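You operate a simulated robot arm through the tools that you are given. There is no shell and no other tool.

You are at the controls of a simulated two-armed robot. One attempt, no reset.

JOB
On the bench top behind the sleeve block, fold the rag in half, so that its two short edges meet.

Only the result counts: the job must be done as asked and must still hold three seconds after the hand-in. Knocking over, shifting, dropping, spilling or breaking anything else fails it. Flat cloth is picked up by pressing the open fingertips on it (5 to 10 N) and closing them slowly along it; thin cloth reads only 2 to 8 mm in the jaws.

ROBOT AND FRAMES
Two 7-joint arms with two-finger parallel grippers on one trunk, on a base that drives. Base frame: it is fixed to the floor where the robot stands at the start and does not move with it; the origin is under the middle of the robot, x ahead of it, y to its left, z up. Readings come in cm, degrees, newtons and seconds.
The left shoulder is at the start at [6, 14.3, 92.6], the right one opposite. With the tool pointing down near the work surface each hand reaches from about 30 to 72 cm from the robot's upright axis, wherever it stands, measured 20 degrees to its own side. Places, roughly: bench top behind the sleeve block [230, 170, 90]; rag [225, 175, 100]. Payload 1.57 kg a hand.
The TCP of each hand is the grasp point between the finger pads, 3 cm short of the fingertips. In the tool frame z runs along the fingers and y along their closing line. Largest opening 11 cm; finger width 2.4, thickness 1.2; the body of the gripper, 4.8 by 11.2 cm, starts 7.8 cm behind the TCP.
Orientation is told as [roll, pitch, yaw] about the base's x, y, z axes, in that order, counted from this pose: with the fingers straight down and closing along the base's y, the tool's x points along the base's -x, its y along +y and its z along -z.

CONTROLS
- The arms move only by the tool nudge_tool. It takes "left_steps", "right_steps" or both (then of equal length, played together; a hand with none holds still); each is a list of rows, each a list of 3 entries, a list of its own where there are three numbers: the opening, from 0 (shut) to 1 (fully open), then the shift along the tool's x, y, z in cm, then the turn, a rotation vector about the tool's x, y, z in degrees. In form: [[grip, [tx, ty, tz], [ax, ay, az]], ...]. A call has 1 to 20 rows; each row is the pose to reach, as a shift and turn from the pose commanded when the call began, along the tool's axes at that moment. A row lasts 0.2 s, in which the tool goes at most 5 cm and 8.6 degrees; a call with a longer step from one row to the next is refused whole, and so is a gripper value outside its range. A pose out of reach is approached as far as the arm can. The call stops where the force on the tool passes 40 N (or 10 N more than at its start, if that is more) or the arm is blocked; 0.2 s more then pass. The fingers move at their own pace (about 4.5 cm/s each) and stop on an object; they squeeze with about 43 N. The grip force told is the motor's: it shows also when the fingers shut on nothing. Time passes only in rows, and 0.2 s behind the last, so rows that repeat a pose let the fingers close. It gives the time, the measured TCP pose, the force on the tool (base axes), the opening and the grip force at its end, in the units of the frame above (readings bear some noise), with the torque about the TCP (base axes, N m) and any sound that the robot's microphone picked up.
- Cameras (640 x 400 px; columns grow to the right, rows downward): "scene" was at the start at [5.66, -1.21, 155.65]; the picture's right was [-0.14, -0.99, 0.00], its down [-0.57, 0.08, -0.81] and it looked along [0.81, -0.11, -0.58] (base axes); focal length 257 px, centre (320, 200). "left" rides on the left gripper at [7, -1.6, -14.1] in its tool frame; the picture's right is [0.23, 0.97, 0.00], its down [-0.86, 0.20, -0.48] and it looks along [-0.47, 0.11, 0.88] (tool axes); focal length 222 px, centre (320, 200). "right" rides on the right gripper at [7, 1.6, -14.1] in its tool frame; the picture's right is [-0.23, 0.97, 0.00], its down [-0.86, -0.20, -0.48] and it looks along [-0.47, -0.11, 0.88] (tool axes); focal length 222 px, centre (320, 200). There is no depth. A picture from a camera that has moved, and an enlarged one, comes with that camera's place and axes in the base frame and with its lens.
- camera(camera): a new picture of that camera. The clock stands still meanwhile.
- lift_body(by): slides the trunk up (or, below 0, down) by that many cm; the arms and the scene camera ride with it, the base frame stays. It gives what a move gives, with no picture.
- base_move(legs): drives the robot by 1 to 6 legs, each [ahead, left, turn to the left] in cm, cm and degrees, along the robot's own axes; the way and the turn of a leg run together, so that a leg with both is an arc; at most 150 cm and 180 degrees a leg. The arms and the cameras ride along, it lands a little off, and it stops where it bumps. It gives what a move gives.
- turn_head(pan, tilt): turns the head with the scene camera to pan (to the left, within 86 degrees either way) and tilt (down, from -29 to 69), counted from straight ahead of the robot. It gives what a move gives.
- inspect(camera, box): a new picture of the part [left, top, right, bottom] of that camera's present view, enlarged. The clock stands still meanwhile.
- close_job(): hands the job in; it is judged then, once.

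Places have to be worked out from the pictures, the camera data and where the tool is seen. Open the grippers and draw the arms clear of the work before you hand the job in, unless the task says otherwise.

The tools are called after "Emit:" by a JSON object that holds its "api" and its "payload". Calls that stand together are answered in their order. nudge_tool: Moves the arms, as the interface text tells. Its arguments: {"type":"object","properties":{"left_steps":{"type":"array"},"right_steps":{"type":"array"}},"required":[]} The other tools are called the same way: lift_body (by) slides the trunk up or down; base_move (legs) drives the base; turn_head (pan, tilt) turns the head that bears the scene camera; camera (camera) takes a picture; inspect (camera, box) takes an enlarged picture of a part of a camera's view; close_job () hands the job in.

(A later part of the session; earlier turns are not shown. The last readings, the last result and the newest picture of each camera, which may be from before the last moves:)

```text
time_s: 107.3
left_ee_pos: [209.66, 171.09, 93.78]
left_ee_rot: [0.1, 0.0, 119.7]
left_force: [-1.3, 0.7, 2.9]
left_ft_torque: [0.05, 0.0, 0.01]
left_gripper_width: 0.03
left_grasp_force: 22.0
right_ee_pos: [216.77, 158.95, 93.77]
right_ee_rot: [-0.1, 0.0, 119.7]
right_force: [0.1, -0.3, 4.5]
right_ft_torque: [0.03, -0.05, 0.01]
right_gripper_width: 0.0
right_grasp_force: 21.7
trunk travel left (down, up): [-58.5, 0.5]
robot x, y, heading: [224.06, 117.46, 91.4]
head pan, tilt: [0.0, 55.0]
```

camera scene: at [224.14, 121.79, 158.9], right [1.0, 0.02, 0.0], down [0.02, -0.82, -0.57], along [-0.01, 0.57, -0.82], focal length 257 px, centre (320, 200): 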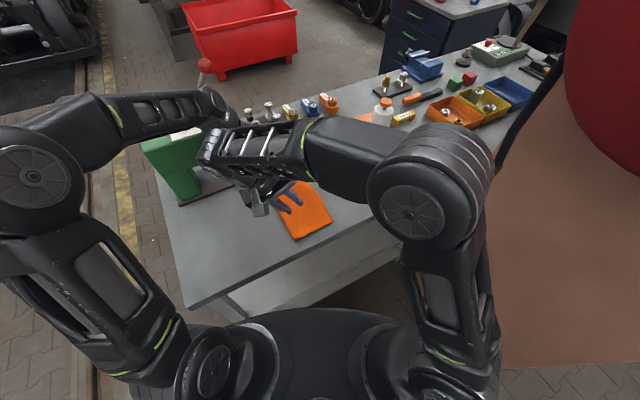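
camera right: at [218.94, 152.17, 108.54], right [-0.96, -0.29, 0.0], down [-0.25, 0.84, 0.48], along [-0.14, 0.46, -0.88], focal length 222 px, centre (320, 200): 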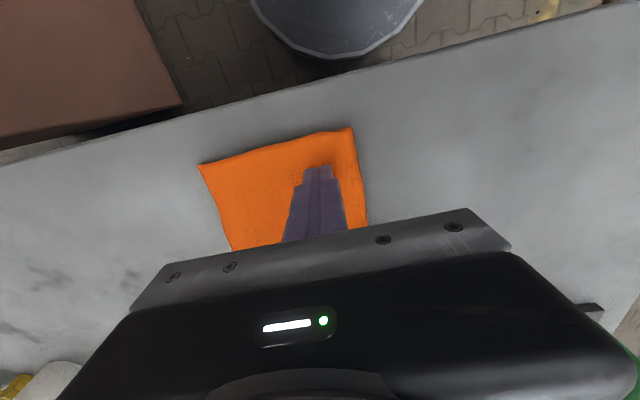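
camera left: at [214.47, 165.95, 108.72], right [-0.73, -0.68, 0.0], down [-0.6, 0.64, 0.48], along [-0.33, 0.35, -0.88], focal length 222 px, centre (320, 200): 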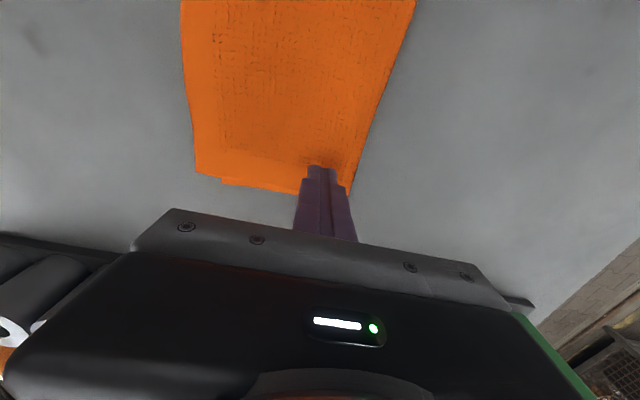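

Light press on both (3 N and 4.5 N). Now I drag 1.2 cm toward −u slowly and watch which layers follow.

Emit:
{"api": "nudge_tool", "payload": {"left_steps": [[0, [0, 0.15, 0], [0, 0, 0]], [0, [0, 0.3, 0], [0, 0, 0]], [0, [0, 0.45, 0], [0, 0, 0]], [0, [0, 0.6, 0], [0, 0, 0]], [0, [0, 0.75, 0], [0, 0, 0]], [0, [0, 0.9, 0], [0, 0, 0]], [0, [0, 1.05, 0], [0, 0, 0]], [0, [0, 1.2, 0], [0, 0, 0]]], "right_steps": [[0, [0, 0.15, 0], [0, 0, 0]], [0, [0, 0.3, 0], [0, 0, 0]], [0, [0, 0.45, 0], [0, 0, 0]], [0, [0, 0.6, 0], [0, 0, 0]], [0, [0, 0.75, 0], [0, 0, 0]], [0, [0, 0.9, 0], [0, 0, 0]], [0, [0, 1.05, 0], [0, 0, 0]], [0, [0, 1.2, 0], [0, 0, 0]]]}}

Emit:
{"api": "inspect", "payload": {"camera": "left", "box": [160, 60, 400, 210]}}

Emit:
{"api": "inspect", "payload": {"camera": "right", "box": [170, 110, 410, 260]}}

```text
time_s: 109.1
left_ee_pos: [208.72, 170.56, 93.72]
left_ee_rot: [-0.1, 0.0, 119.6]
left_force: [0.9, 0.7, 5.0]
left_ft_torque: [0.0, -0.03, 0.01]
left_gripper_width: 0.01
left_grasp_force: 21.3
right_ee_pos: [215.68, 158.26, 93.81]
right_ee_rot: [0.0, 0.0, 119.7]
right_force: [0.7, 0.6, 3.5]
right_ft_torque: [-0.03, -0.01, 0.02]
right_gripper_width: 0.0
right_grasp_force: 21.5
trunk travel left (down, up): [-58.5, 0.5]
robot x, y, heading: [224.17, 117.62, 91.5]
head pan, tilt: [0.0, 55.0]
```

```text
2.67 times, centred on (280, 135) of left
camera zoom: at [213.52, 165.34, 107.89], right [-0.73, -0.68, 0.0], down [-0.6, 0.64, 0.48], along [-0.33, 0.35, -0.88], focal length 592 px, centre (427, 373)
```

zoom: 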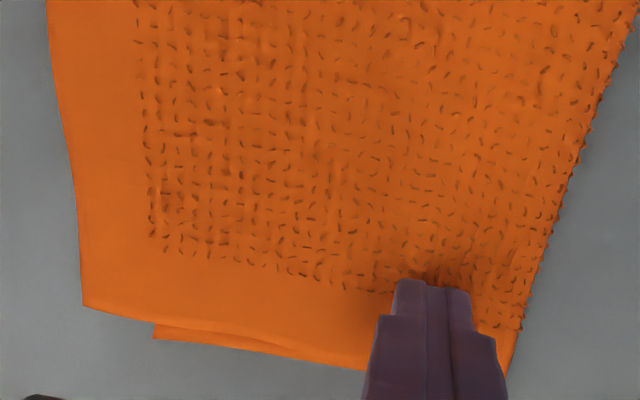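

```text
2.67 times, centred on (290, 185) of right
camera zoom: at [217.89, 151.46, 107.88], right [-0.96, -0.29, 0.0], down [-0.25, 0.84, 0.48], along [-0.14, 0.46, -0.88], focal length 592 px, centre (400, 240)
```

zoom: 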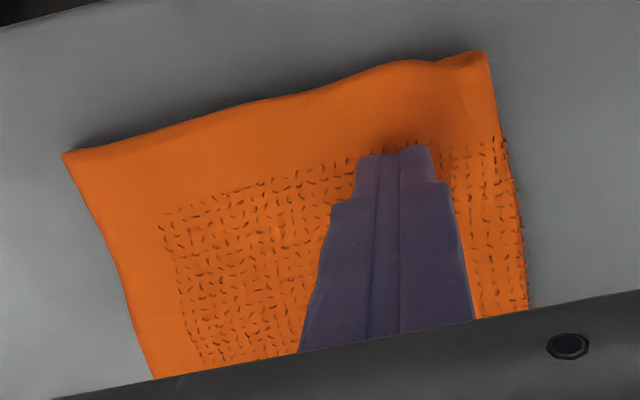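

Both layers slid together by 1.2 cm (upper edge now ≈276.3, lower ≈274.2 at the far end), so friction won't shear them. Better: pick up the overhanging upper edge by its single-layer strip, peel that layer back and lay its edge onto the lower edge. I raise the hands and measure again.

Emit:
{"api": "nudge_tool", "payload": {"left_steps": [[0, [0, 0, -1], [0, 0, 0]], [0, [0, -1.5, -4], [0, 0, 0]], [0, [0, -4, -7], [0, 0, 0]], [0, [0, -6.5, -10], [0, 0, 0]], [0.18, [0, -9, -12], [0, 0, 0]], [0.18, [0, -9, -12], [0, 0, 0]]], "right_steps": [[0, [0, 0, -1], [0, 0, 0]], [0, [0, -1.5, -4], [0, 0, 0]], [0, [0, -4, -7], [0, 0, 0]], [0, [0, -6.5, -10], [0, 0, 0]], [0.18, [0, -9, -12], [0, 0, 0]], [0.18, [0, -9, -12], [0, 0, 0]]]}}

Emit:
{"api": "inspect", "payload": {"camera": "left", "box": [270, 20, 470, 200]}}

Emit:
{"api": "inspect", "payload": {"camera": "right", "box": [290, 80, 450, 200]}}

Emit:
{"api": "inspect", "payload": {"camera": "scene", "box": [240, 150, 380, 250]}}

```text
time_s: 110.5
left_ee_pos: [216.41, 174.97, 105.87]
left_ee_rot: [0.0, -0.1, 119.7]
left_force: [0.1, -0.5, -0.1]
left_ft_torque: [0.01, -0.02, 0.0]
left_gripper_width: 2.01
left_grasp_force: 0.1
right_ee_pos: [223.61, 162.78, 105.9]
right_ee_rot: [0.0, 0.0, 119.8]
right_force: [0.3, 0.2, 0.3]
right_ft_torque: [0.01, -0.02, -0.02]
right_gripper_width: 2.01
right_grasp_force: 0.0
trunk travel left (down, up): [-58.5, 0.5]
robot x, y, heading: [223.86, 118.38, 91.5]
head pan, tilt: [0.0, 55.0]
```

```text
2.22 times, centred on (370, 110) of left
camera zoom: at [221.22, 169.79, 120.04], right [-0.73, -0.68, 0.0], down [-0.6, 0.64, 0.48], along [-0.33, 0.35, -0.88], focal length 494 px, centre (209, 400)
```

zoom: 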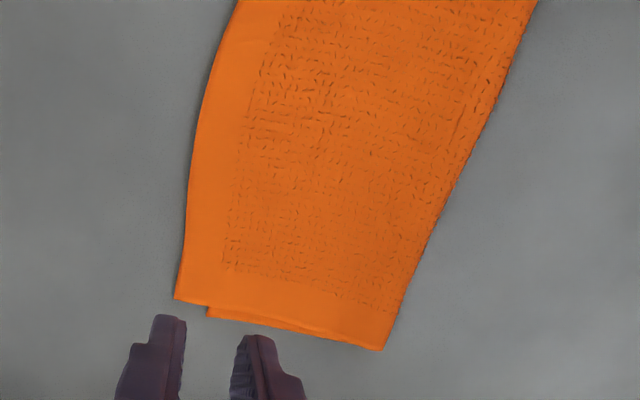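

```text
3.33 times, centred on (370, 140) of right
camera zoom: at [225.67, 156.05, 120.05], right [-0.96, -0.29, 0.0], down [-0.25, 0.84, 0.48], along [-0.14, 0.46, -0.88], focal length 740 px, centre (153, 400)
```

zoom: 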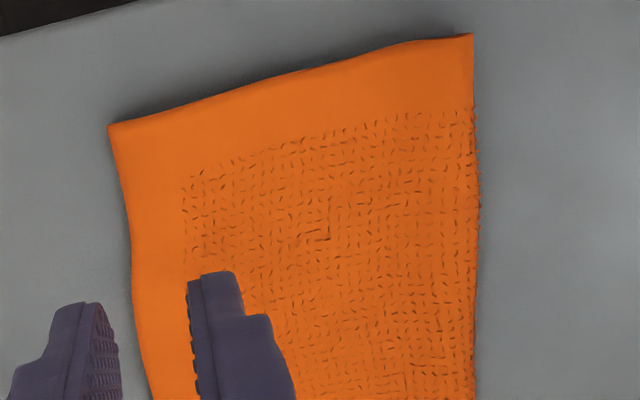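

```text
4.00 times, centred on (310, 200) of scene
camera zoom: at [224.04, 121.8, 158.9], right [1.0, 0.02, 0.0], down [0.02, -0.82, -0.57], along [-0.01, 0.57, -0.82], focal length 1027 px, centre (360, 200)
```

zoom: 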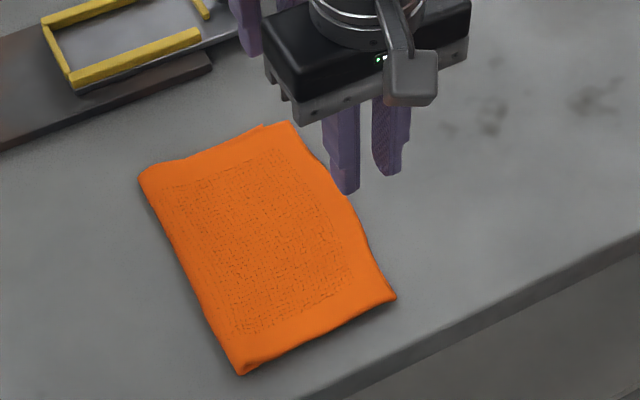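

The upper edge (u≈276.2) overhangs the lower one (≈274.2) by a 2 cm single-layer strip. I turn both hands by 90° so they can close along that strip, picking up only the upper layer there.

Emit:
{"api": "nudge_tool", "payload": {"left_steps": [[0.23, [0, 0, 0], [0, 0, 8.2]], [0.23, [0, 0, 0], [0, 0, 16.4]], [0.23, [0, 0, 0], [0, 0, 24.6]], [0.23, [0, 0, 0], [0, 0, 32.8]], [0.23, [0, 0, 0], [0, 0, 41]], [0.23, [0, -0.2, 0], [0, 0, 49.2]], [0.23, [0, -0.3, 0], [0, 0, 57.4]], [0.23, [0, -0.4, 0], [0, 0, 65.6]], [0.23, [0, -0.5, 0], [0, 0, 73.8]], [0.23, [0, -0.6, 0], [0, 0, 82]], [0.23, [0, -0.6, 0], [0, 0, 90]], [0.23, [0, -0.6, 0], [0, 0, 90]]], "right_steps": [[0.23, [0, 0, 0], [0, 0, 8.2]], [0.23, [0, 0, 0], [0, 0, 16.4]], [0.23, [0, 0, 0], [0, 0, 24.6]], [0.23, [0, 0, 0], [0, 0, 32.8]], [0.23, [0, 0, 0], [0, 0, 41]], [0.23, [0, -0.1, 0], [0, 0, 49.2]], [0.23, [0, -0.2, 0], [0, 0, 57.4]], [0.23, [0, -0.3, 0], [0, 0, 65.6]], [0.23, [0, -0.4, 0], [0, 0, 73.8]], [0.23, [0, -0.5, 0], [0, 0, 82]], [0.23, [0, -0.5, 0], [0, 0, 90]], [0.23, [0, -0.5, 0], [0, 0, 90]]]}}

Emit:
{"api": "camera", "payload": {"camera": "scene"}}

Emit:
{"api": "camera", "payload": {"camera": "left"}}

Emit:
{"api": "camera", "payload": {"camera": "right"}}

```text
time_s: 113.1
left_ee_pos: [217.05, 175.28, 105.86]
left_ee_rot: [0.0, 0.0, 29.6]
left_force: [0.0, 0.0, 0.2]
left_ft_torque: [-0.02, 0.0, -0.03]
left_gripper_width: 2.53
left_grasp_force: 0.0
right_ee_pos: [223.94, 162.97, 105.73]
right_ee_rot: [-0.1, 0.0, 29.6]
right_force: [0.0, -0.6, 0.3]
right_ft_torque: [0.01, -0.04, -0.02]
right_gripper_width: 2.55
right_grasp_force: 0.0
trunk travel left (down, up): [-58.5, 0.5]
robot x, y, heading: [224.44, 117.3, 91.5]
head pan, tilt: [0.0, 55.0]
```

```text
taken
camera scene: at [224.12, 121.83, 158.9], right [1.0, 0.02, 0.0], down [0.02, -0.82, -0.57], along [-0.01, 0.57, -0.82], focal length 257 px, centre (320, 200)
```

scene: 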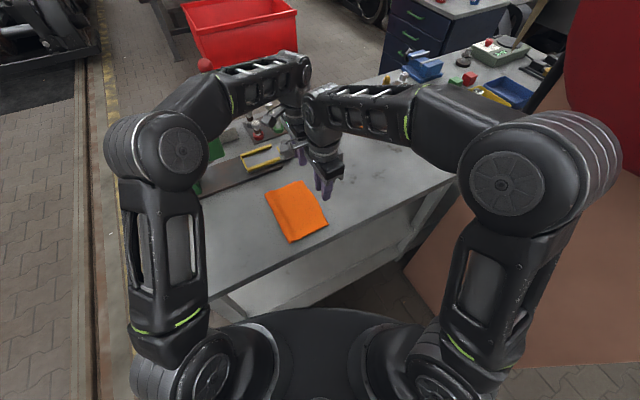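

```text
taken
camera left: at [211.81, 170.43, 119.88], right [-0.68, 0.73, 0.0], down [0.64, 0.6, 0.48], along [0.35, 0.32, -0.88], focal length 222 px, centre (320, 200)
```

left: 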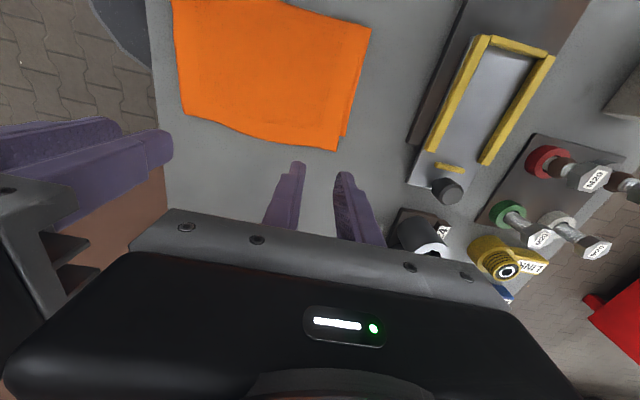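

```text
taken
camera right: at [217.19, 161.06, 119.83], right [-0.28, 0.96, 0.0], down [0.84, 0.25, 0.48], along [0.46, 0.14, -0.88], focal length 222 px, centre (320, 200)
```

right: 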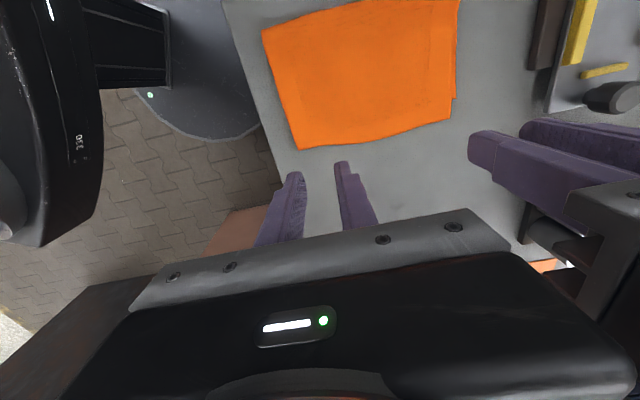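

The hands turned freely. I enlarge both views to locate the upper and lower edges under the new orientation.

Emit:
{"api": "inspect", "payload": {"camera": "left", "box": [170, 60, 390, 190]}}

Emit:
{"api": "inspect", "payload": {"camera": "right", "box": [260, 60, 480, 200]}}

```text
2.91 times, centred on (280, 125) of left
camera zoom: at [211.81, 170.43, 119.88], right [-0.68, 0.73, 0.0], down [0.64, 0.6, 0.48], along [0.35, 0.32, -0.88], focal length 646 px, centre (436, 418)
```

zoom: 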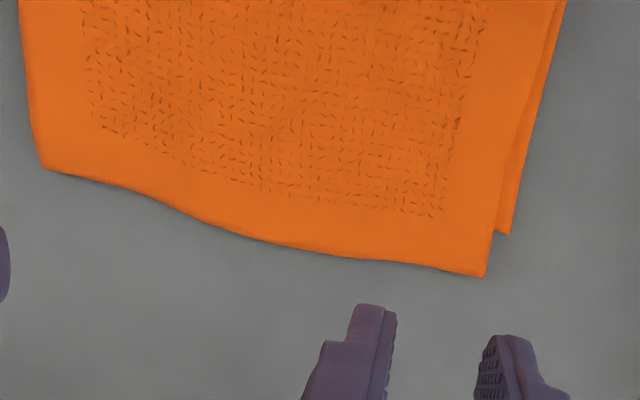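

```text
2.86 times, centred on (370, 130) of right
camera zoom: at [217.19, 161.06, 119.83], right [-0.28, 0.96, 0.0], down [0.84, 0.25, 0.48], along [0.46, 0.14, -0.88], focal length 635 px, centre (177, 400)
```

zoom: 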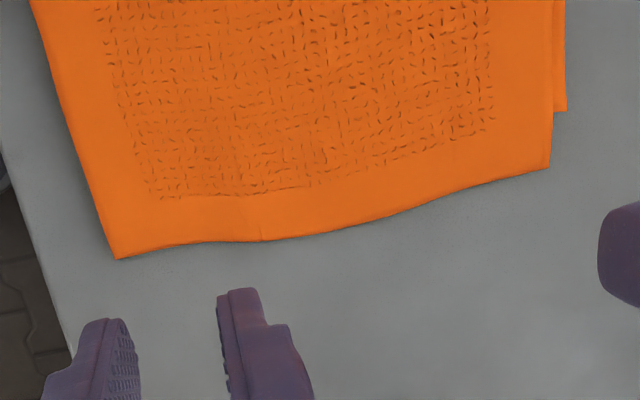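

The strip is confirmed: at v≈30 it runs u 274.3–276.3, at v≈44 from 274.4–276.5. The hands are centred over it at u≈275.4, so I lower them close to the cloth.

Emit:
{"api": "nudge_tool", "payload": {"left_steps": [[0.23, [0, 0, 3], [0, 0, 0]], [0.23, [0, 0, 6], [0, 0, 0]], [0.23, [0, 0, 9], [0, 0, 0]], [0.23, [0, 0, 11], [0, 0, 0]], [0.23, [0, 0, 11.9], [0, 0, 0]], [0.23, [0, 0, 11.9], [0, 0, 0]]], "right_steps": [[0.23, [0, 0, 3], [0, 0, 0]], [0.23, [0, 0, 6], [0, 0, 0]], [0.23, [0, 0, 9], [0, 0, 0]], [0.23, [0, 0, 11], [0, 0, 0]], [0.23, [0, 0, 11.8], [0, 0, 0]], [0.23, [0, 0, 11.8], [0, 0, 0]]]}}

Emit:
{"api": "camera", "payload": {"camera": "left"}}

Emit:
{"api": "camera", "payload": {"camera": "right"}}

```text
time_s: 114.5
left_ee_pos: [217.05, 175.37, 93.8]
left_ee_rot: [0.0, 0.0, 29.7]
left_force: [-0.3, 1.0, 0.3]
left_ft_torque: [0.01, -0.02, -0.02]
left_gripper_width: 2.53
left_grasp_force: 0.1
right_ee_pos: [223.9, 163.15, 93.72]
right_ee_rot: [0.0, 0.0, 29.7]
right_force: [0.2, -0.1, 0.2]
right_ft_torque: [0.01, -0.04, 0.02]
right_gripper_width: 2.55
right_grasp_force: 0.1
trunk travel left (down, up): [-58.5, 0.5]
robot x, y, heading: [223.67, 117.15, 91.4]
head pan, tilt: [0.0, 55.0]
```

```text
taken
camera left: at [211.77, 170.45, 107.91], right [-0.68, 0.73, 0.0], down [0.64, 0.6, 0.48], along [0.35, 0.33, -0.88], focal length 222 px, centre (320, 200)
```

left: 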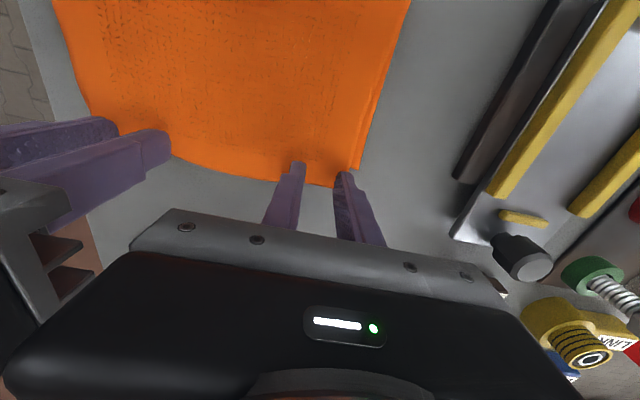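

```text
taken
camera right: at [217.21, 161.01, 108.01], right [-0.29, 0.96, 0.0], down [0.84, 0.25, 0.48], along [0.46, 0.14, -0.88], focal length 222 px, centre (320, 200)
```

right: 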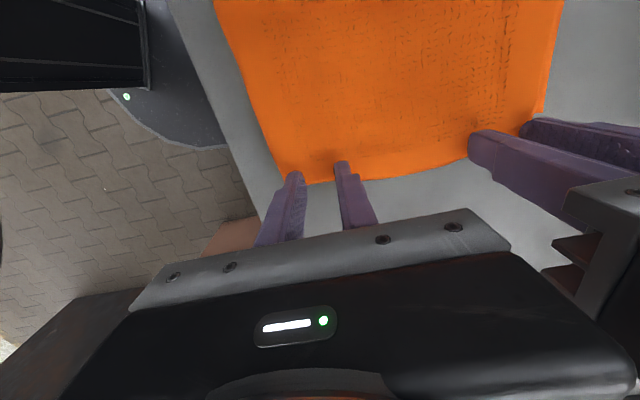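

The left hand's outer finger is right at the far corner, so I shift it 0.7 cm inwards and lower both to touch.

Emit:
{"api": "nudge_tool", "payload": {"left_steps": [[0.23, [0, -0.4, 0], [0, 0, 0]], [0.23, [0, -0.7, 0.1], [0, 0, 0]], [0.23, [0, -0.7, 0.3], [0, 0, 0]], [0.23, [0, -0.7, 0.5], [0, 0, 0]], [0.23, [0, -0.7, 0.5], [0, 0, 0]]], "right_steps": [[0.23, [0, 0, 0], [0, 0, 0]], [0.23, [0, 0, 0.1], [0, 0, 0]], [0.23, [0, 0, 0.25], [0, 0, 0]], [0.23, [0, 0, 0.4], [0, 0, 0]], [0.23, [0, 0, 0.4], [0, 0, 0]]]}}

```text
time_s: 115.7
left_ee_pos: [217.33, 174.75, 93.5]
left_ee_rot: [0.1, -0.2, 29.6]
left_force: [-1.1, 1.3, 12.6]
left_ft_torque: [-0.09, 0.13, -0.03]
left_gripper_width: 2.52
left_grasp_force: 0.0
right_ee_pos: [223.93, 163.04, 93.56]
right_ee_rot: [0.1, 0.0, 29.7]
right_force: [-0.4, 0.7, 2.5]
right_ft_torque: [0.04, 0.04, -0.04]
right_gripper_width: 2.53
right_grasp_force: 0.1
trunk travel left (down, up): [-58.5, 0.5]
robot x, y, heading: [224.28, 117.77, 91.3]
head pan, tilt: [0.0, 55.0]
```

The torque shows the left tips press at their −u edge, onto the doubled part. I lift a little, shift both hands 0.6 cm toward +u so they bear only on the single strip, and press again.

Emit:
{"api": "nudge_tool", "payload": {"left_steps": [[0.23, [0, 0, -0.5], [0, 0, 0]], [0.23, [-0.6, 0, -0.5], [0, 0, 0]], [0.23, [-0.6, 0, -0.2], [0, 0, 0]], [0.23, [-0.6, 0, 0.0], [0, 0, 0]], [0.23, [-0.6, 0, 0.0], [0, 0, 0]]], "right_steps": [[0.23, [0, 0, -0.4], [0, 0, 0]], [0.23, [-0.6, 0, -0.4], [0, 0, 0]], [0.23, [-0.6, 0, -0.1], [0, 0, 0]], [0.23, [-0.6, 0, 0.1], [0, 0, 0]], [0.23, [-0.6, 0, 0.1], [0, 0, 0]]]}}

```text
time_s: 116.9
left_ee_pos: [217.9, 175.1, 93.55]
left_ee_rot: [0.2, -0.1, 29.6]
left_force: [-0.9, -0.4, 10.7]
left_ft_torque: [-0.09, 0.09, 0.02]
left_gripper_width: 2.5
left_grasp_force: 0.0
right_ee_pos: [224.43, 163.27, 93.51]
right_ee_rot: [0.1, 0.0, 29.7]
right_force: [-0.3, 0.8, 4.5]
right_ft_torque: [0.03, 0.04, -0.03]
right_gripper_width: 2.53
right_grasp_force: 0.0
trunk travel left (down, up): [-58.5, 0.5]
robot x, y, heading: [224.25, 117.63, 91.4]
head pan, tilt: [0.0, 55.0]
```

Contact now lies on the ramp of the upper layer just outside the lower edge. I add a little pressure on the right and close both hands slowly along the strip.

Emit:
{"api": "nudge_tool", "payload": {"left_steps": [[0.23, [0, 0, 0.02], [0, 0, 0]], [0.21, [0, 0, 0.02], [0, 0, 0]], [0.19, [0, 0, 0.02], [0, 0, 0]], [0.17, [0, 0, 0.02], [0, 0, 0]], [0.15, [0, 0, 0.02], [0, 0, 0]], [0.13, [0, 0, 0.02], [0, 0, 0]], [0.11, [0, 0, 0.02], [0, 0, 0]], [0.09, [0, 0, 0.02], [0, 0, 0]], [0.07, [0, 0, 0.02], [0, 0, 0]], [0.05, [0, 0, 0.02], [0, 0, 0]], [0.03, [0, 0, 0.02], [0, 0, 0]], [0.01, [0, 0, 0.02], [0, 0, 0]], [0, [0, 0, 0.02], [0, 0, 0]], [0, [0, 0, 0.02], [0, 0, 0]], [0, [0, 0, 0.02], [0, 0, 0]]], "right_steps": [[0.23, [0, 0, 0.1], [0, 0, 0]], [0.21, [0, 0, 0.1], [0, 0, 0]], [0.19, [0, 0, 0.1], [0, 0, 0]], [0.17, [0, 0, 0.1], [0, 0, 0]], [0.15, [0, 0, 0.1], [0, 0, 0]], [0.13, [0, 0, 0.1], [0, 0, 0]], [0.11, [0, 0, 0.1], [0, 0, 0]], [0.09, [0, 0, 0.1], [0, 0, 0]], [0.07, [0, 0, 0.1], [0, 0, 0]], [0.05, [0, 0, 0.1], [0, 0, 0]], [0.03, [0, 0, 0.1], [0, 0, 0]], [0.01, [0, 0, 0.1], [0, 0, 0]], [0, [0, 0, 0.1], [0, 0, 0]], [0, [0, 0, 0.1], [0, 0, 0]], [0, [0, 0, 0.1], [0, 0, 0]]]}}

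Emit:
{"api": "camera", "payload": {"camera": "left"}}

Emit:
{"api": "camera", "payload": {"camera": "right"}}

```text
time_s: 120.1
left_ee_pos: [217.9, 174.81, 93.42]
left_ee_rot: [0.1, 0.0, 29.7]
left_force: [2.3, 0.2, 17.1]
left_ft_torque: [-0.14, 0.01, 0.02]
left_gripper_width: 0.92
left_grasp_force: 27.6
right_ee_pos: [224.58, 163.23, 93.41]
right_ee_rot: [0.2, 0.0, 29.7]
right_force: [2.2, -0.5, 7.9]
right_ft_torque: [-0.06, 0.06, 0.03]
right_gripper_width: 0.0
right_grasp_force: 20.7
trunk travel left (down, up): [-58.5, 0.5]
robot x, y, heading: [224.27, 117.67, 91.5]
head pan, tilt: [0.0, 55.0]
```

```text
taken
camera left: at [212.65, 170.01, 107.54], right [-0.68, 0.73, 0.0], down [0.64, 0.6, 0.48], along [0.35, 0.33, -0.88], focal length 222 px, centre (320, 200)
```

left: 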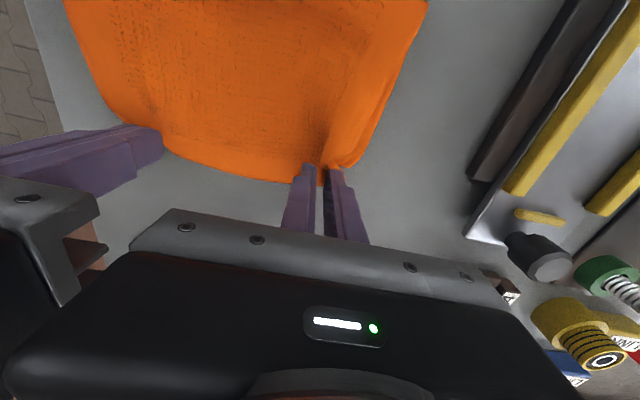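

```text
taken
camera right: at [217.76, 161.25, 107.55], right [-0.29, 0.96, 0.0], down [0.84, 0.25, 0.48], along [0.46, 0.14, -0.88], focal length 222 px, centre (320, 200)
```

right: 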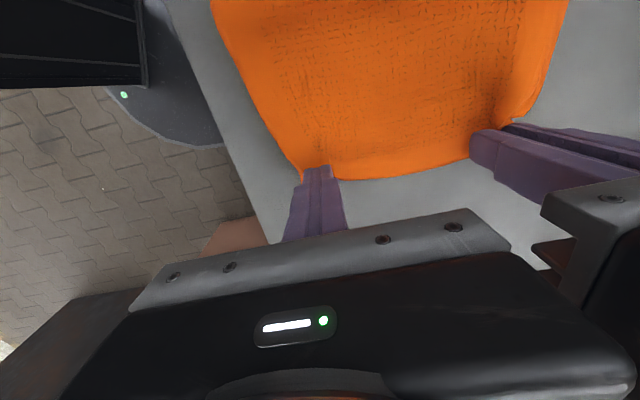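

The left pinch reads 9 mm (perhaps too many layers) and the right caught nothing. I look closer at both.

Emit:
{"api": "inspect", "payload": {"camera": "left", "box": [240, 90, 400, 200]}}

Emit:
{"api": "inspect", "payload": {"camera": "right", "box": [250, 100, 410, 200]}}

```text
3.64 times, centred on (320, 145) of left
camera zoom: at [212.65, 170.01, 107.54], right [-0.68, 0.73, 0.0], down [0.64, 0.6, 0.48], along [0.35, 0.33, -0.88], focal length 808 px, centre (320, 400)
```

zoom: 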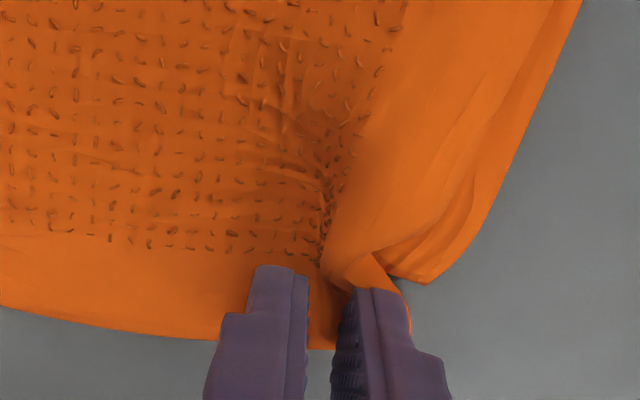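

```text
4.00 times, centred on (330, 150) of right
camera zoom: at [217.76, 161.25, 107.55], right [-0.29, 0.96, 0.0], down [0.84, 0.25, 0.48], along [0.46, 0.14, -0.88], focal length 888 px, centre (280, 400)
```

zoom: 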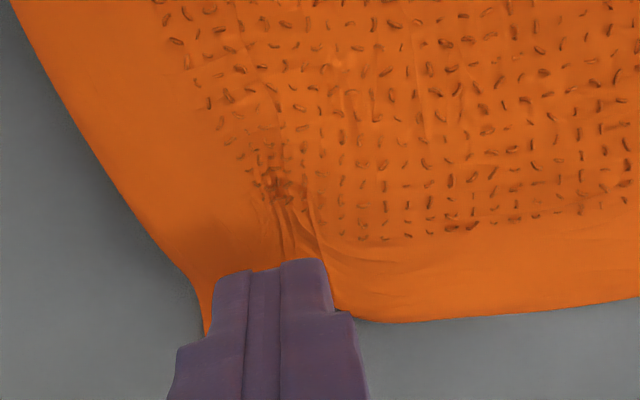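

The left hand holds a gathered piece of the upper layer's corner; the right slipped off. I reopen the right hand, shift it 0.8 cm inwards and 0.4 cm toward −u, and press again while the left keeps hold.

Emit:
{"api": "nudge_tool", "payload": {"right_steps": [[0.1, [0, 0, -0.3], [0, 0, 0]], [0.2, [0, 0, -1], [0, 0, 0]], [0.28, [0.2, 0.4, -1.2], [0, 0, 0]], [0.28, [0.4, 0.8, -1.2], [0, 0, 0]], [0.28, [0.4, 0.8, -0.6], [0, 0, 0]], [0.28, [0.4, 0.8, -0.2], [0, 0, 0]], [0.28, [0.4, 0.8, -0.05], [0, 0, 0]], [0.28, [0.4, 0.8, -0.05], [0, 0, 0]]]}}

Emit:
{"api": "inspect", "payload": {"camera": "right", "box": [240, 90, 420, 200]}}

```text
time_s: 121.9
left_ee_pos: [217.86, 174.99, 93.45]
left_ee_rot: [0.1, 0.0, 29.7]
left_force: [3.6, 0.1, 15.8]
left_ft_torque: [-0.07, 0.02, 0.02]
left_gripper_width: 0.89
left_grasp_force: 27.7
right_ee_pos: [223.62, 163.8, 93.55]
right_ee_rot: [0.3, 0.0, 29.6]
right_force: [-0.7, -1.2, 9.4]
right_ft_torque: [-0.07, 0.13, -0.01]
right_gripper_width: 3.04
right_grasp_force: 0.1
trunk travel left (down, up): [-58.5, 0.5]
robot x, y, heading: [224.14, 117.55, 91.6]
head pan, tilt: [0.0, 55.0]
```

```text
3.56 times, centred on (330, 145) of right
camera zoom: at [217.01, 161.76, 107.66], right [-0.29, 0.96, 0.0], down [0.84, 0.25, 0.48], along [0.46, 0.14, -0.88], focal length 790 px, centre (284, 396)
```

zoom: 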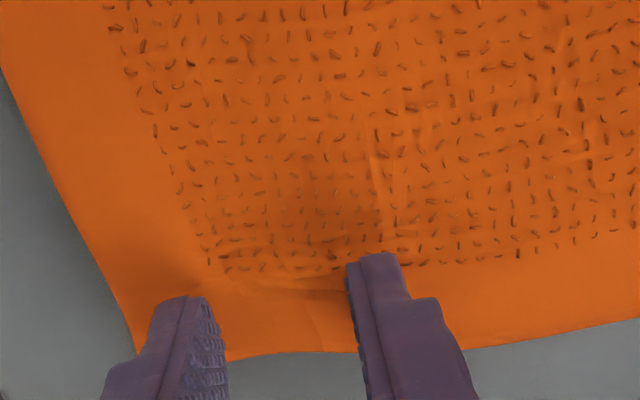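

The right tips again bear on the doubled part. I lift slightly and tilt the right hand 12° so its fingertips bear on the outer strip only, then press.

Emit:
{"api": "nudge_tool", "payload": {"right_steps": [[0.28, [0, 0, -0.7], [0, 0, 0]], [0.28, [0, 0, -0.7], [0, 6, 0]], [0.28, [0, 0, -0.7], [0, 12, 0]], [0.28, [0, 0, -0.4], [0, 12, 0]], [0.28, [0, 0, -0.2], [0, 12, 0]], [0.28, [0, 0, -0.1], [0, 12, 0]], [0.28, [0, 0, -0.1], [0, 12, 0]]]}}

Emit:
{"api": "inspect", "payload": {"camera": "right", "box": [240, 90, 420, 200]}}

```text
time_s: 123.5
left_ee_pos: [217.93, 174.88, 93.37]
left_ee_rot: [0.1, 0.0, 29.7]
left_force: [2.3, 1.1, 17.5]
left_ft_torque: [-0.08, 0.05, 0.01]
left_gripper_width: 0.91
left_grasp_force: 27.3
right_ee_pos: [223.78, 163.69, 93.58]
right_ee_rot: [0.1, 11.9, 29.8]
right_force: [-2.0, -1.7, 6.0]
right_ft_torque: [-0.07, 0.03, -0.01]
right_gripper_width: 3.07
right_grasp_force: 0.1
trunk travel left (down, up): [-58.5, 0.5]
robot x, y, heading: [224.47, 117.64, 91.5]
head pan, tilt: [0.0, 55.0]
```

```text
3.56 times, centred on (330, 145) of right
camera zoom: at [219.68, 163.25, 108.81], right [-0.29, 0.96, -0.04], down [0.91, 0.29, 0.29], along [0.29, 0.04, -0.96], focal length 790 px, centre (284, 396)
```

zoom: 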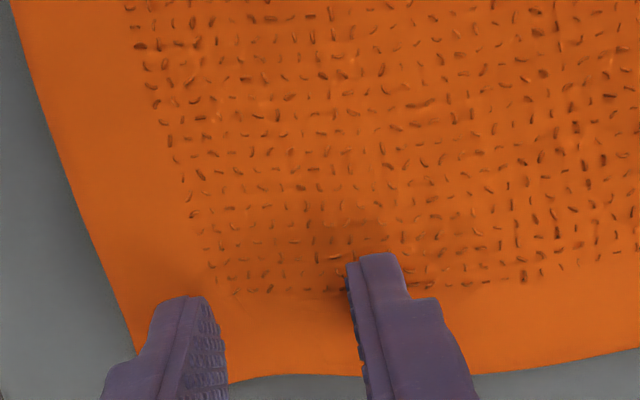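

The right tips now bear on the outer strip with 6 N. I close the right hand slowly.

Emit:
{"api": "nudge_tool", "payload": {"right_steps": [[0.26, [0, 0, 0.05], [0, 0, 0]], [0.24, [0, 0, 0.05], [0, 0, 0]], [0.22, [0, 0, 0.05], [0, 0, 0]], [0.2, [0, 0, 0.05], [0, 0, 0]], [0.18, [0, 0, 0.05], [0, 0, 0]], [0.16, [0, 0, 0.05], [0, 0, 0]], [0.14, [0, 0, 0.05], [0, 0, 0]], [0.12, [0, 0, 0.05], [0, 0, 0]], [0.1, [0, 0, 0.05], [0, 0, 0]], [0.08, [0, 0, 0.05], [0, 0, 0]], [0.06, [0, 0, 0.05], [0, 0, 0]], [0.04, [0, 0, 0.05], [0, 0, 0]], [0.02, [0, 0, 0.05], [0, 0, 0]], [0, [0, 0, 0.05], [0, 0, 0]], [0, [0, 0, 0.05], [0, 0, 0]], [0, [0, 0, 0.05], [0, 0, 0]]]}}

Emit:
{"api": "inspect", "payload": {"camera": "right", "box": [240, 90, 420, 200]}}

Emit:
{"api": "inspect", "payload": {"camera": "left", "box": [200, 60, 420, 200]}}

```text
time_s: 126.9
left_ee_pos: [217.86, 174.94, 93.4]
left_ee_rot: [0.1, 0.0, 29.6]
left_force: [2.4, 0.2, 16.7]
left_ft_torque: [-0.13, 0.08, 0.01]
left_gripper_width: 0.9
left_grasp_force: 27.4
right_ee_pos: [223.87, 163.78, 93.44]
right_ee_rot: [0.0, 12.0, 29.8]
right_force: [-0.9, 1.2, 10.3]
right_ft_torque: [0.06, 0.01, 0.02]
right_gripper_width: 0.02
right_grasp_force: 21.1
trunk travel left (down, up): [-58.5, 0.5]
robot x, y, heading: [224.48, 117.46, 91.2]
head pan, tilt: [0.0, 55.0]
```

```text
3.56 times, centred on (330, 145) of right
camera zoom: at [219.69, 163.25, 108.76], right [-0.29, 0.96, -0.05], down [0.91, 0.29, 0.29], along [0.29, 0.04, -0.96], focal length 790 px, centre (284, 396)
```

zoom: 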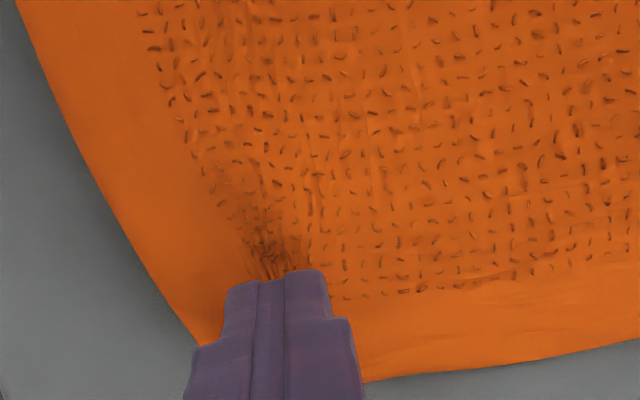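

```text
2.86 times, centred on (310, 130) of left
camera zoom: at [212.62, 170.01, 107.54], right [-0.68, 0.73, 0.0], down [0.64, 0.6, 0.48], along [0.35, 0.33, -0.88], focal length 635 px, centre (349, 400)
```

zoom: 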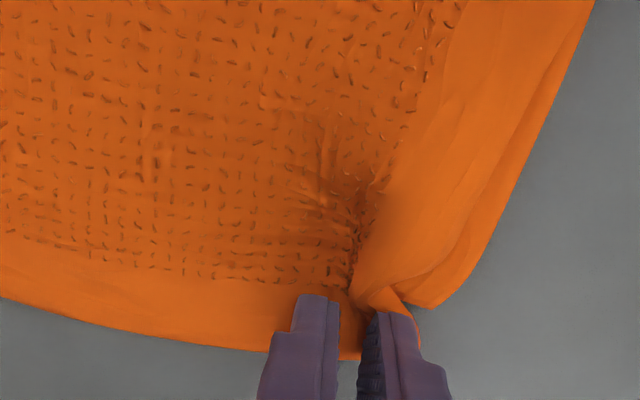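

The right hand slipped again, so I raise it out of the way and lift the left hand 3 cm to see what it holds.

Emit:
{"api": "nudge_tool", "payload": {"left_steps": [[0, [0, 0, -0.3], [0, 0, 0]], [0, [0, 0, -0.8], [0, 0, 0]], [0, [0, 0, -1.3], [0, 0, 0]], [0, [0, 0, -1.8], [0, 0, 0]], [0, [0, 0, -2.4], [0, 0, 0]], [0, [0, 0, -3], [0, 0, 0]], [0, [0, 0, -3], [0, 0, 0]]], "right_steps": [[0, [0, 0, -0.5], [0, 0, 0]], [0, [0, 0, -1.5], [0, 0, 0]], [0, [0, 0, -3], [0, 0, 0]], [0, [0, 0, -5], [0, 0, 0]], [0, [0, 0, -7], [0, 0, 0]], [0, [0, 0, -9], [0, 0, 0]], [0, [0, 0, -9], [0, 0, 0]]]}}

Emit:
{"api": "camera", "payload": {"camera": "left"}}

Emit:
{"api": "camera", "payload": {"camera": "right"}}

Emit:
{"api": "inspect", "payload": {"camera": "scene", "box": [240, 130, 380, 250]}}

```text
time_s: 128.5
left_ee_pos: [217.87, 175.0, 96.3]
left_ee_rot: [0.0, -0.1, 29.7]
left_force: [0.7, -0.7, 0.2]
left_ft_torque: [-0.02, -0.02, 0.03]
left_gripper_width: 0.86
left_grasp_force: 27.3
right_ee_pos: [225.48, 164.82, 102.25]
right_ee_rot: [0.0, 12.0, 29.7]
right_force: [0.0, 0.3, 0.5]
right_ft_torque: [0.0, -0.04, 0.0]
right_gripper_width: 0.0
right_grasp_force: 21.7
trunk travel left (down, up): [-58.5, 0.5]
robot x, y, heading: [224.13, 117.38, 91.2]
head pan, tilt: [0.0, 55.0]
```

```text
taken
camera left: at [212.6, 170.16, 110.4], right [-0.68, 0.73, 0.0], down [0.64, 0.6, 0.48], along [0.35, 0.32, -0.88], focal length 222 px, centre (320, 200)
```

left: 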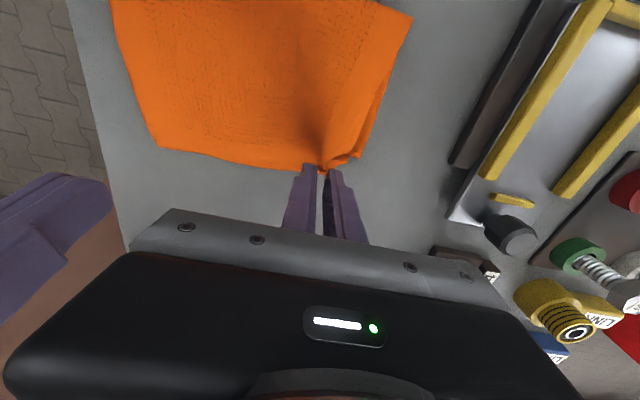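

```text
taken
camera right: at [221.4, 164.31, 117.58], right [-0.29, 0.96, -0.05], down [0.91, 0.29, 0.29], along [0.29, 0.04, -0.96], focal length 222 px, centre (320, 200)
```

right: 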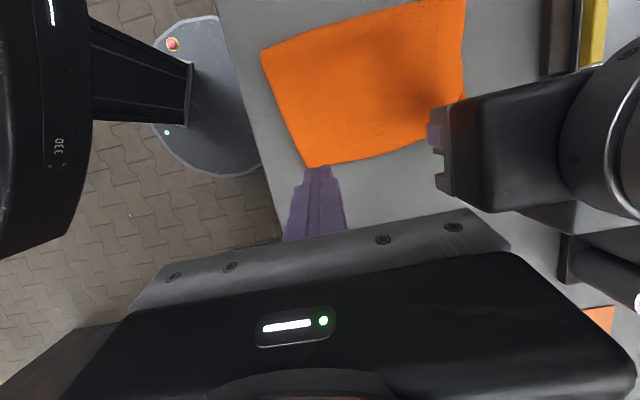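

```text
3.33 times, centred on (310, 190) of scene
camera zoom: at [224.11, 121.86, 158.9], right [1.0, 0.02, 0.0], down [0.02, -0.82, -0.57], along [-0.01, 0.57, -0.82], focal length 856 px, centre (353, 233)
```

zoom: 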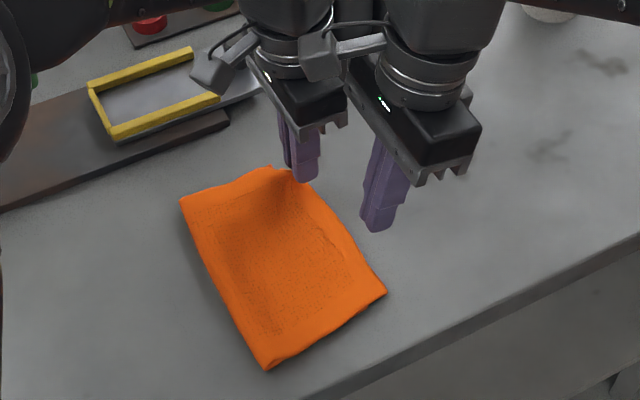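

The left hand lifted the far corner. I look closely whether the lower layer stayed on the bench.

Emit:
{"api": "inspect", "payload": {"camera": "left", "box": [230, 40, 430, 190]}}

Emit:
{"api": "inspect", "payload": {"camera": "right", "box": [240, 20, 480, 190]}}

Emit:
{"api": "inspect", "payload": {"camera": "scene", "box": [280, 165, 360, 215]}}

```text
2.67 times, centred on (330, 115) of left
camera zoom: at [212.6, 170.16, 110.4], right [-0.68, 0.73, 0.0], down [0.64, 0.6, 0.48], along [0.35, 0.32, -0.88], focal length 592 px, centre (293, 427)
```

zoom: 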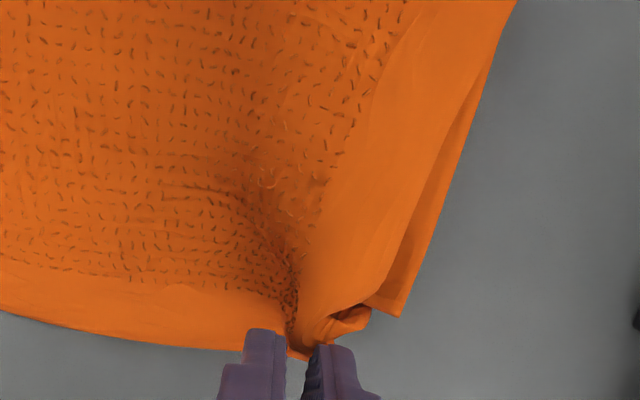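

```text
2.35 times, centred on (360, 105) of right
camera zoom: at [221.4, 164.31, 117.58], right [-0.29, 0.96, -0.05], down [0.91, 0.29, 0.29], along [0.29, 0.04, -0.96], focal length 523 px, centre (226, 424)
```

zoom: 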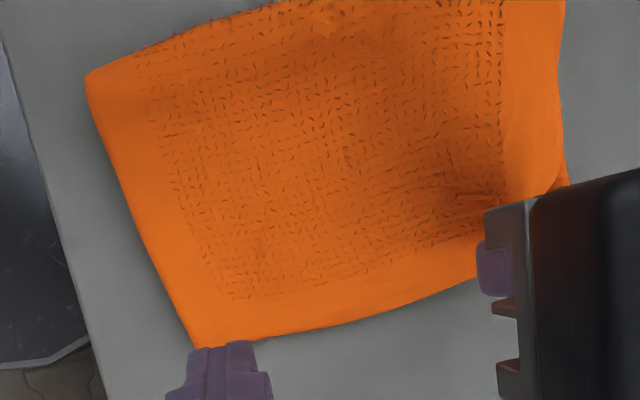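

```text
8.00 times, centred on (320, 190) of scene
camera zoom: at [224.11, 121.86, 158.9], right [1.0, 0.02, 0.0], down [0.02, -0.82, -0.57], along [-0.01, 0.57, -0.82], focal length 2054 px, centre (320, 280)
```

zoom: 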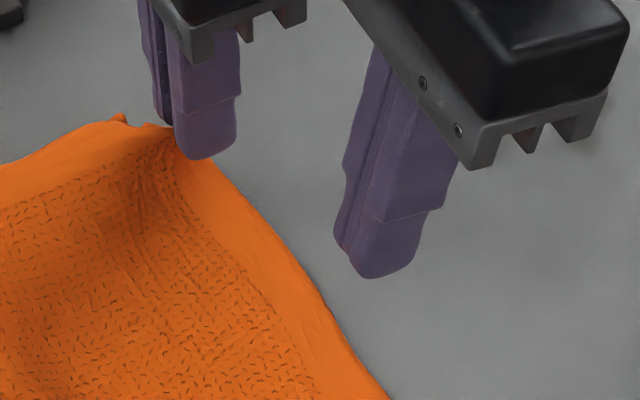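

The lower layer's corner stayed flat on the bench, so the left holds only the upper layer. I untilt and raise the right hand over the near corner to see how the strip lies there.

Emit:
{"api": "nudge_tool", "payload": {"right_steps": [[0.1, [0.5, 0, -1], [0, -4, 0]], [0.23, [1, 0, -2], [0, -8, 0]], [0.23, [1.5, 0, -3], [0, -12, 0]], [0.23, [1.5, 0, -3], [0, -12, 0]]]}}

Emit:
{"api": "inspect", "payload": {"camera": "right", "box": [240, 40, 480, 200]}}

Emit:
{"api": "inspect", "payload": {"camera": "scene", "box": [250, 160, 370, 250]}}

```text
time_s: 129.5
left_ee_pos: [217.87, 175.02, 96.31]
left_ee_rot: [0.0, -0.1, 29.7]
left_force: [0.6, -0.2, -0.1]
left_ft_torque: [0.0, -0.01, 0.0]
left_gripper_width: 0.84
left_grasp_force: 27.2
right_ee_pos: [224.73, 164.27, 105.59]
right_ee_rot: [0.0, -0.1, 29.6]
right_force: [0.7, -0.7, -0.3]
right_ft_torque: [-0.02, -0.01, -0.01]
right_gripper_width: 2.55
right_grasp_force: 0.2
trunk travel left (down, up): [-58.5, 0.5]
robot x, y, heading: [224.36, 117.8, 91.4]
head pan, tilt: [0.0, 55.0]
```

```text
2.50 times, centred on (360, 120) of right
camera zoom: at [217.85, 162.31, 119.62], right [-0.28, 0.96, 0.0], down [0.84, 0.25, 0.48], along [0.46, 0.14, -0.88], focal length 555 px, centre (220, 400)
```

zoom: 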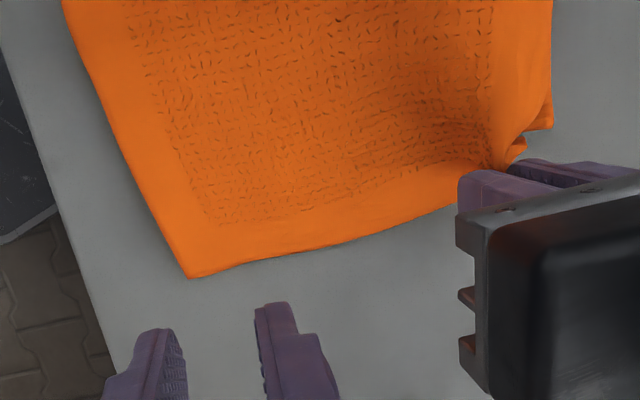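

```text
4.44 times, centred on (310, 205) of scene
camera zoom: at [224.14, 121.87, 158.9], right [1.0, 0.02, 0.0], down [0.02, -0.82, -0.57], along [-0.01, 0.57, -0.82], focal length 1141 px, centre (364, 178)
```

zoom: 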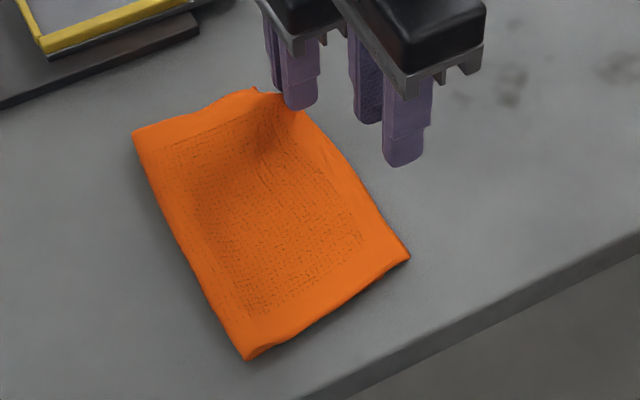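

The near corner of the upper layer has been drawn to about (277.6, 28.9). I lower the left hand to 1 cm and ease it outwards 0.8 cm, and bring the right hand over the near part of the strip for another, firmer try.

Emit:
{"api": "nudge_tool", "payload": {"left_steps": [[0, [0, 0.2, 0.4], [0, 0, 0]], [0, [0, 0.4, 0.9], [0, 0, 0]], [0, [0, 0.6, 1.4], [0, 0, 0]], [0, [0, 0.8, 1.9], [0, 0, 0]], [0, [0, 0.8, 1.9], [0, 0, 0]], [0, [0, 0.8, 1.9], [0, 0, 0]]], "right_steps": [[0.25, [0, 0, 2], [0, 0, 0]], [0.25, [0, 0, 4.5], [0, 0, 0]], [0.25, [0, 0.2, 7], [0, 0, 0]], [0.25, [0, 0.3, 9.5], [0, 0, 0]], [0.25, [0, 0.3, 11], [0, 0, 0]], [0.25, [0, 0.3, 11.4], [0, 0, 0]]]}}

Emit:
{"api": "inspect", "payload": {"camera": "right", "box": [240, 80, 440, 200]}}

```text
time_s: 130.9
left_ee_pos: [217.35, 175.85, 94.47]
left_ee_rot: [-0.1, 0.0, 29.7]
left_force: [0.7, 0.9, 0.8]
left_ft_torque: [-0.02, -0.03, 0.01]
left_gripper_width: 0.83
left_grasp_force: 27.6
right_ee_pos: [224.58, 164.81, 94.1]
right_ee_rot: [0.0, 0.0, 29.7]
right_force: [0.0, 0.2, -0.1]
right_ft_torque: [0.02, 0.0, -0.01]
right_gripper_width: 2.73
right_grasp_force: 0.0
trunk travel left (down, up): [-58.5, 0.5]
robot x, y, heading: [224.64, 117.88, 91.4]
head pan, tilt: [0.0, 55.0]
```

```text
3.20 times, centred on (340, 140) of right
camera zoom: at [217.73, 162.74, 108.17], right [-0.28, 0.96, 0.0], down [0.84, 0.25, 0.48], along [0.46, 0.14, -0.88], focal length 711 px, centre (256, 392)
```

zoom: 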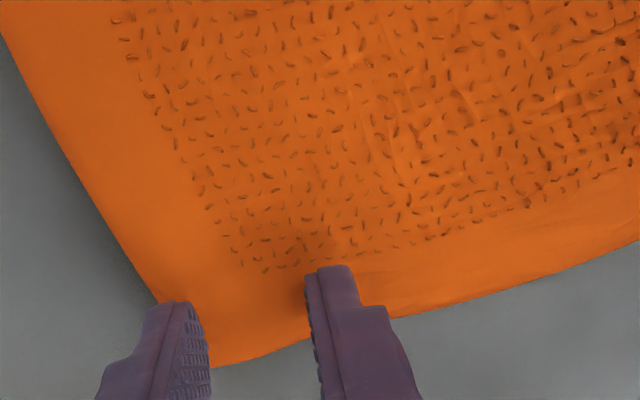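

I shift the right hand 0.5 cm toward −u so the tips are wholly on the strip, and press down to about 12 N.

Emit:
{"api": "nudge_tool", "payload": {"right_steps": [[0.25, [0.5, 0, 0], [0, 0, 0]], [0.25, [0.5, 0, 0.3], [0, 0, 0]], [0.25, [0.5, 0, 0.55], [0, 0, 0]], [0.25, [0.5, 0, 0.75], [0, 0, 0]], [0.25, [0.5, 0, 0.75], [0, 0, 0]]]}}

```text
time_s: 132.1
left_ee_pos: [217.38, 175.58, 94.45]
left_ee_rot: [-0.1, 0.0, 29.8]
left_force: [-0.4, 0.3, -0.1]
left_ft_torque: [-0.01, -0.01, 0.04]
left_gripper_width: 0.78
left_grasp_force: 26.9
right_ee_pos: [223.97, 164.25, 93.43]
right_ee_rot: [0.3, 0.0, 29.7]
right_force: [0.8, 1.5, 16.9]
right_ft_torque: [-0.01, 0.13, -0.01]
right_gripper_width: 2.74
right_grasp_force: 0.0
trunk travel left (down, up): [-58.5, 0.5]
robot x, y, heading: [224.27, 117.36, 91.3]
head pan, tilt: [0.0, 55.0]
```

Pressing with 17 N. I close the right hand slowly.

Emit:
{"api": "nudge_tool", "payload": {"right_steps": [[0.23, [0, 0, 0], [0, 0, 0]], [0.21, [0, 0, 0], [0, 0, 0]], [0.19, [0, 0, 0], [0, 0, 0]], [0.17, [0, 0, 0], [0, 0, 0]], [0.15, [0, 0, 0], [0, 0, 0]], [0.13, [0, 0, 0], [0, 0, 0]], [0.11, [0, 0, 0], [0, 0, 0]], [0.09, [0, 0, 0], [0, 0, 0]], [0.07, [0, 0, 0], [0, 0, 0]], [0.05, [0, 0, 0], [0, 0, 0]], [0.03, [0, 0, 0], [0, 0, 0]], [0.01, [0, 0, 0], [0, 0, 0]], [0, [0, 0, 0], [0, 0, 0]], [0, [0, 0, 0], [0, 0, 0]], [0, [0, 0, 0], [0, 0, 0]]]}}

Emit:
{"api": "inspect", "payload": {"camera": "right", "box": [240, 80, 440, 200]}}

```text
time_s: 135.3
left_ee_pos: [217.47, 175.67, 94.39]
left_ee_rot: [0.1, 0.0, 29.7]
left_force: [0.4, -1.4, -0.7]
left_ft_torque: [-0.05, 0.0, 0.01]
left_gripper_width: 0.84
left_grasp_force: 27.2
right_ee_pos: [223.98, 164.34, 93.38]
right_ee_rot: [0.2, 0.0, 29.7]
right_force: [-1.4, 2.5, 26.4]
right_ft_torque: [-0.07, 0.25, -0.03]
right_gripper_width: 0.0
right_grasp_force: 21.3
trunk travel left (down, up): [-58.5, 0.5]
robot x, y, heading: [224.44, 117.54, 91.3]
head pan, tilt: [0.0, 55.0]
```

```text
3.20 times, centred on (340, 140) of right
camera zoom: at [217.24, 162.28, 107.56], right [-0.29, 0.96, 0.0], down [0.84, 0.25, 0.48], along [0.46, 0.14, -0.88], focal length 711 px, centre (256, 392)
```

zoom: 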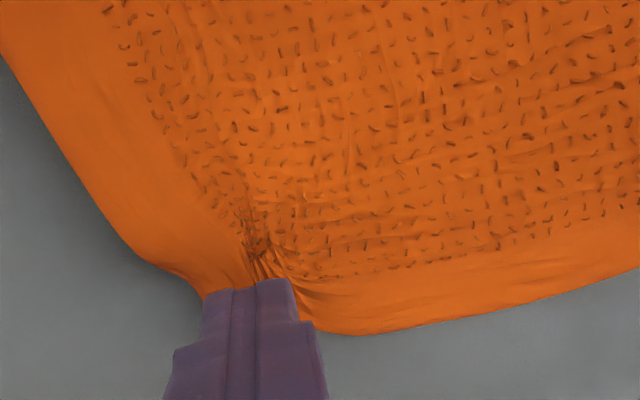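

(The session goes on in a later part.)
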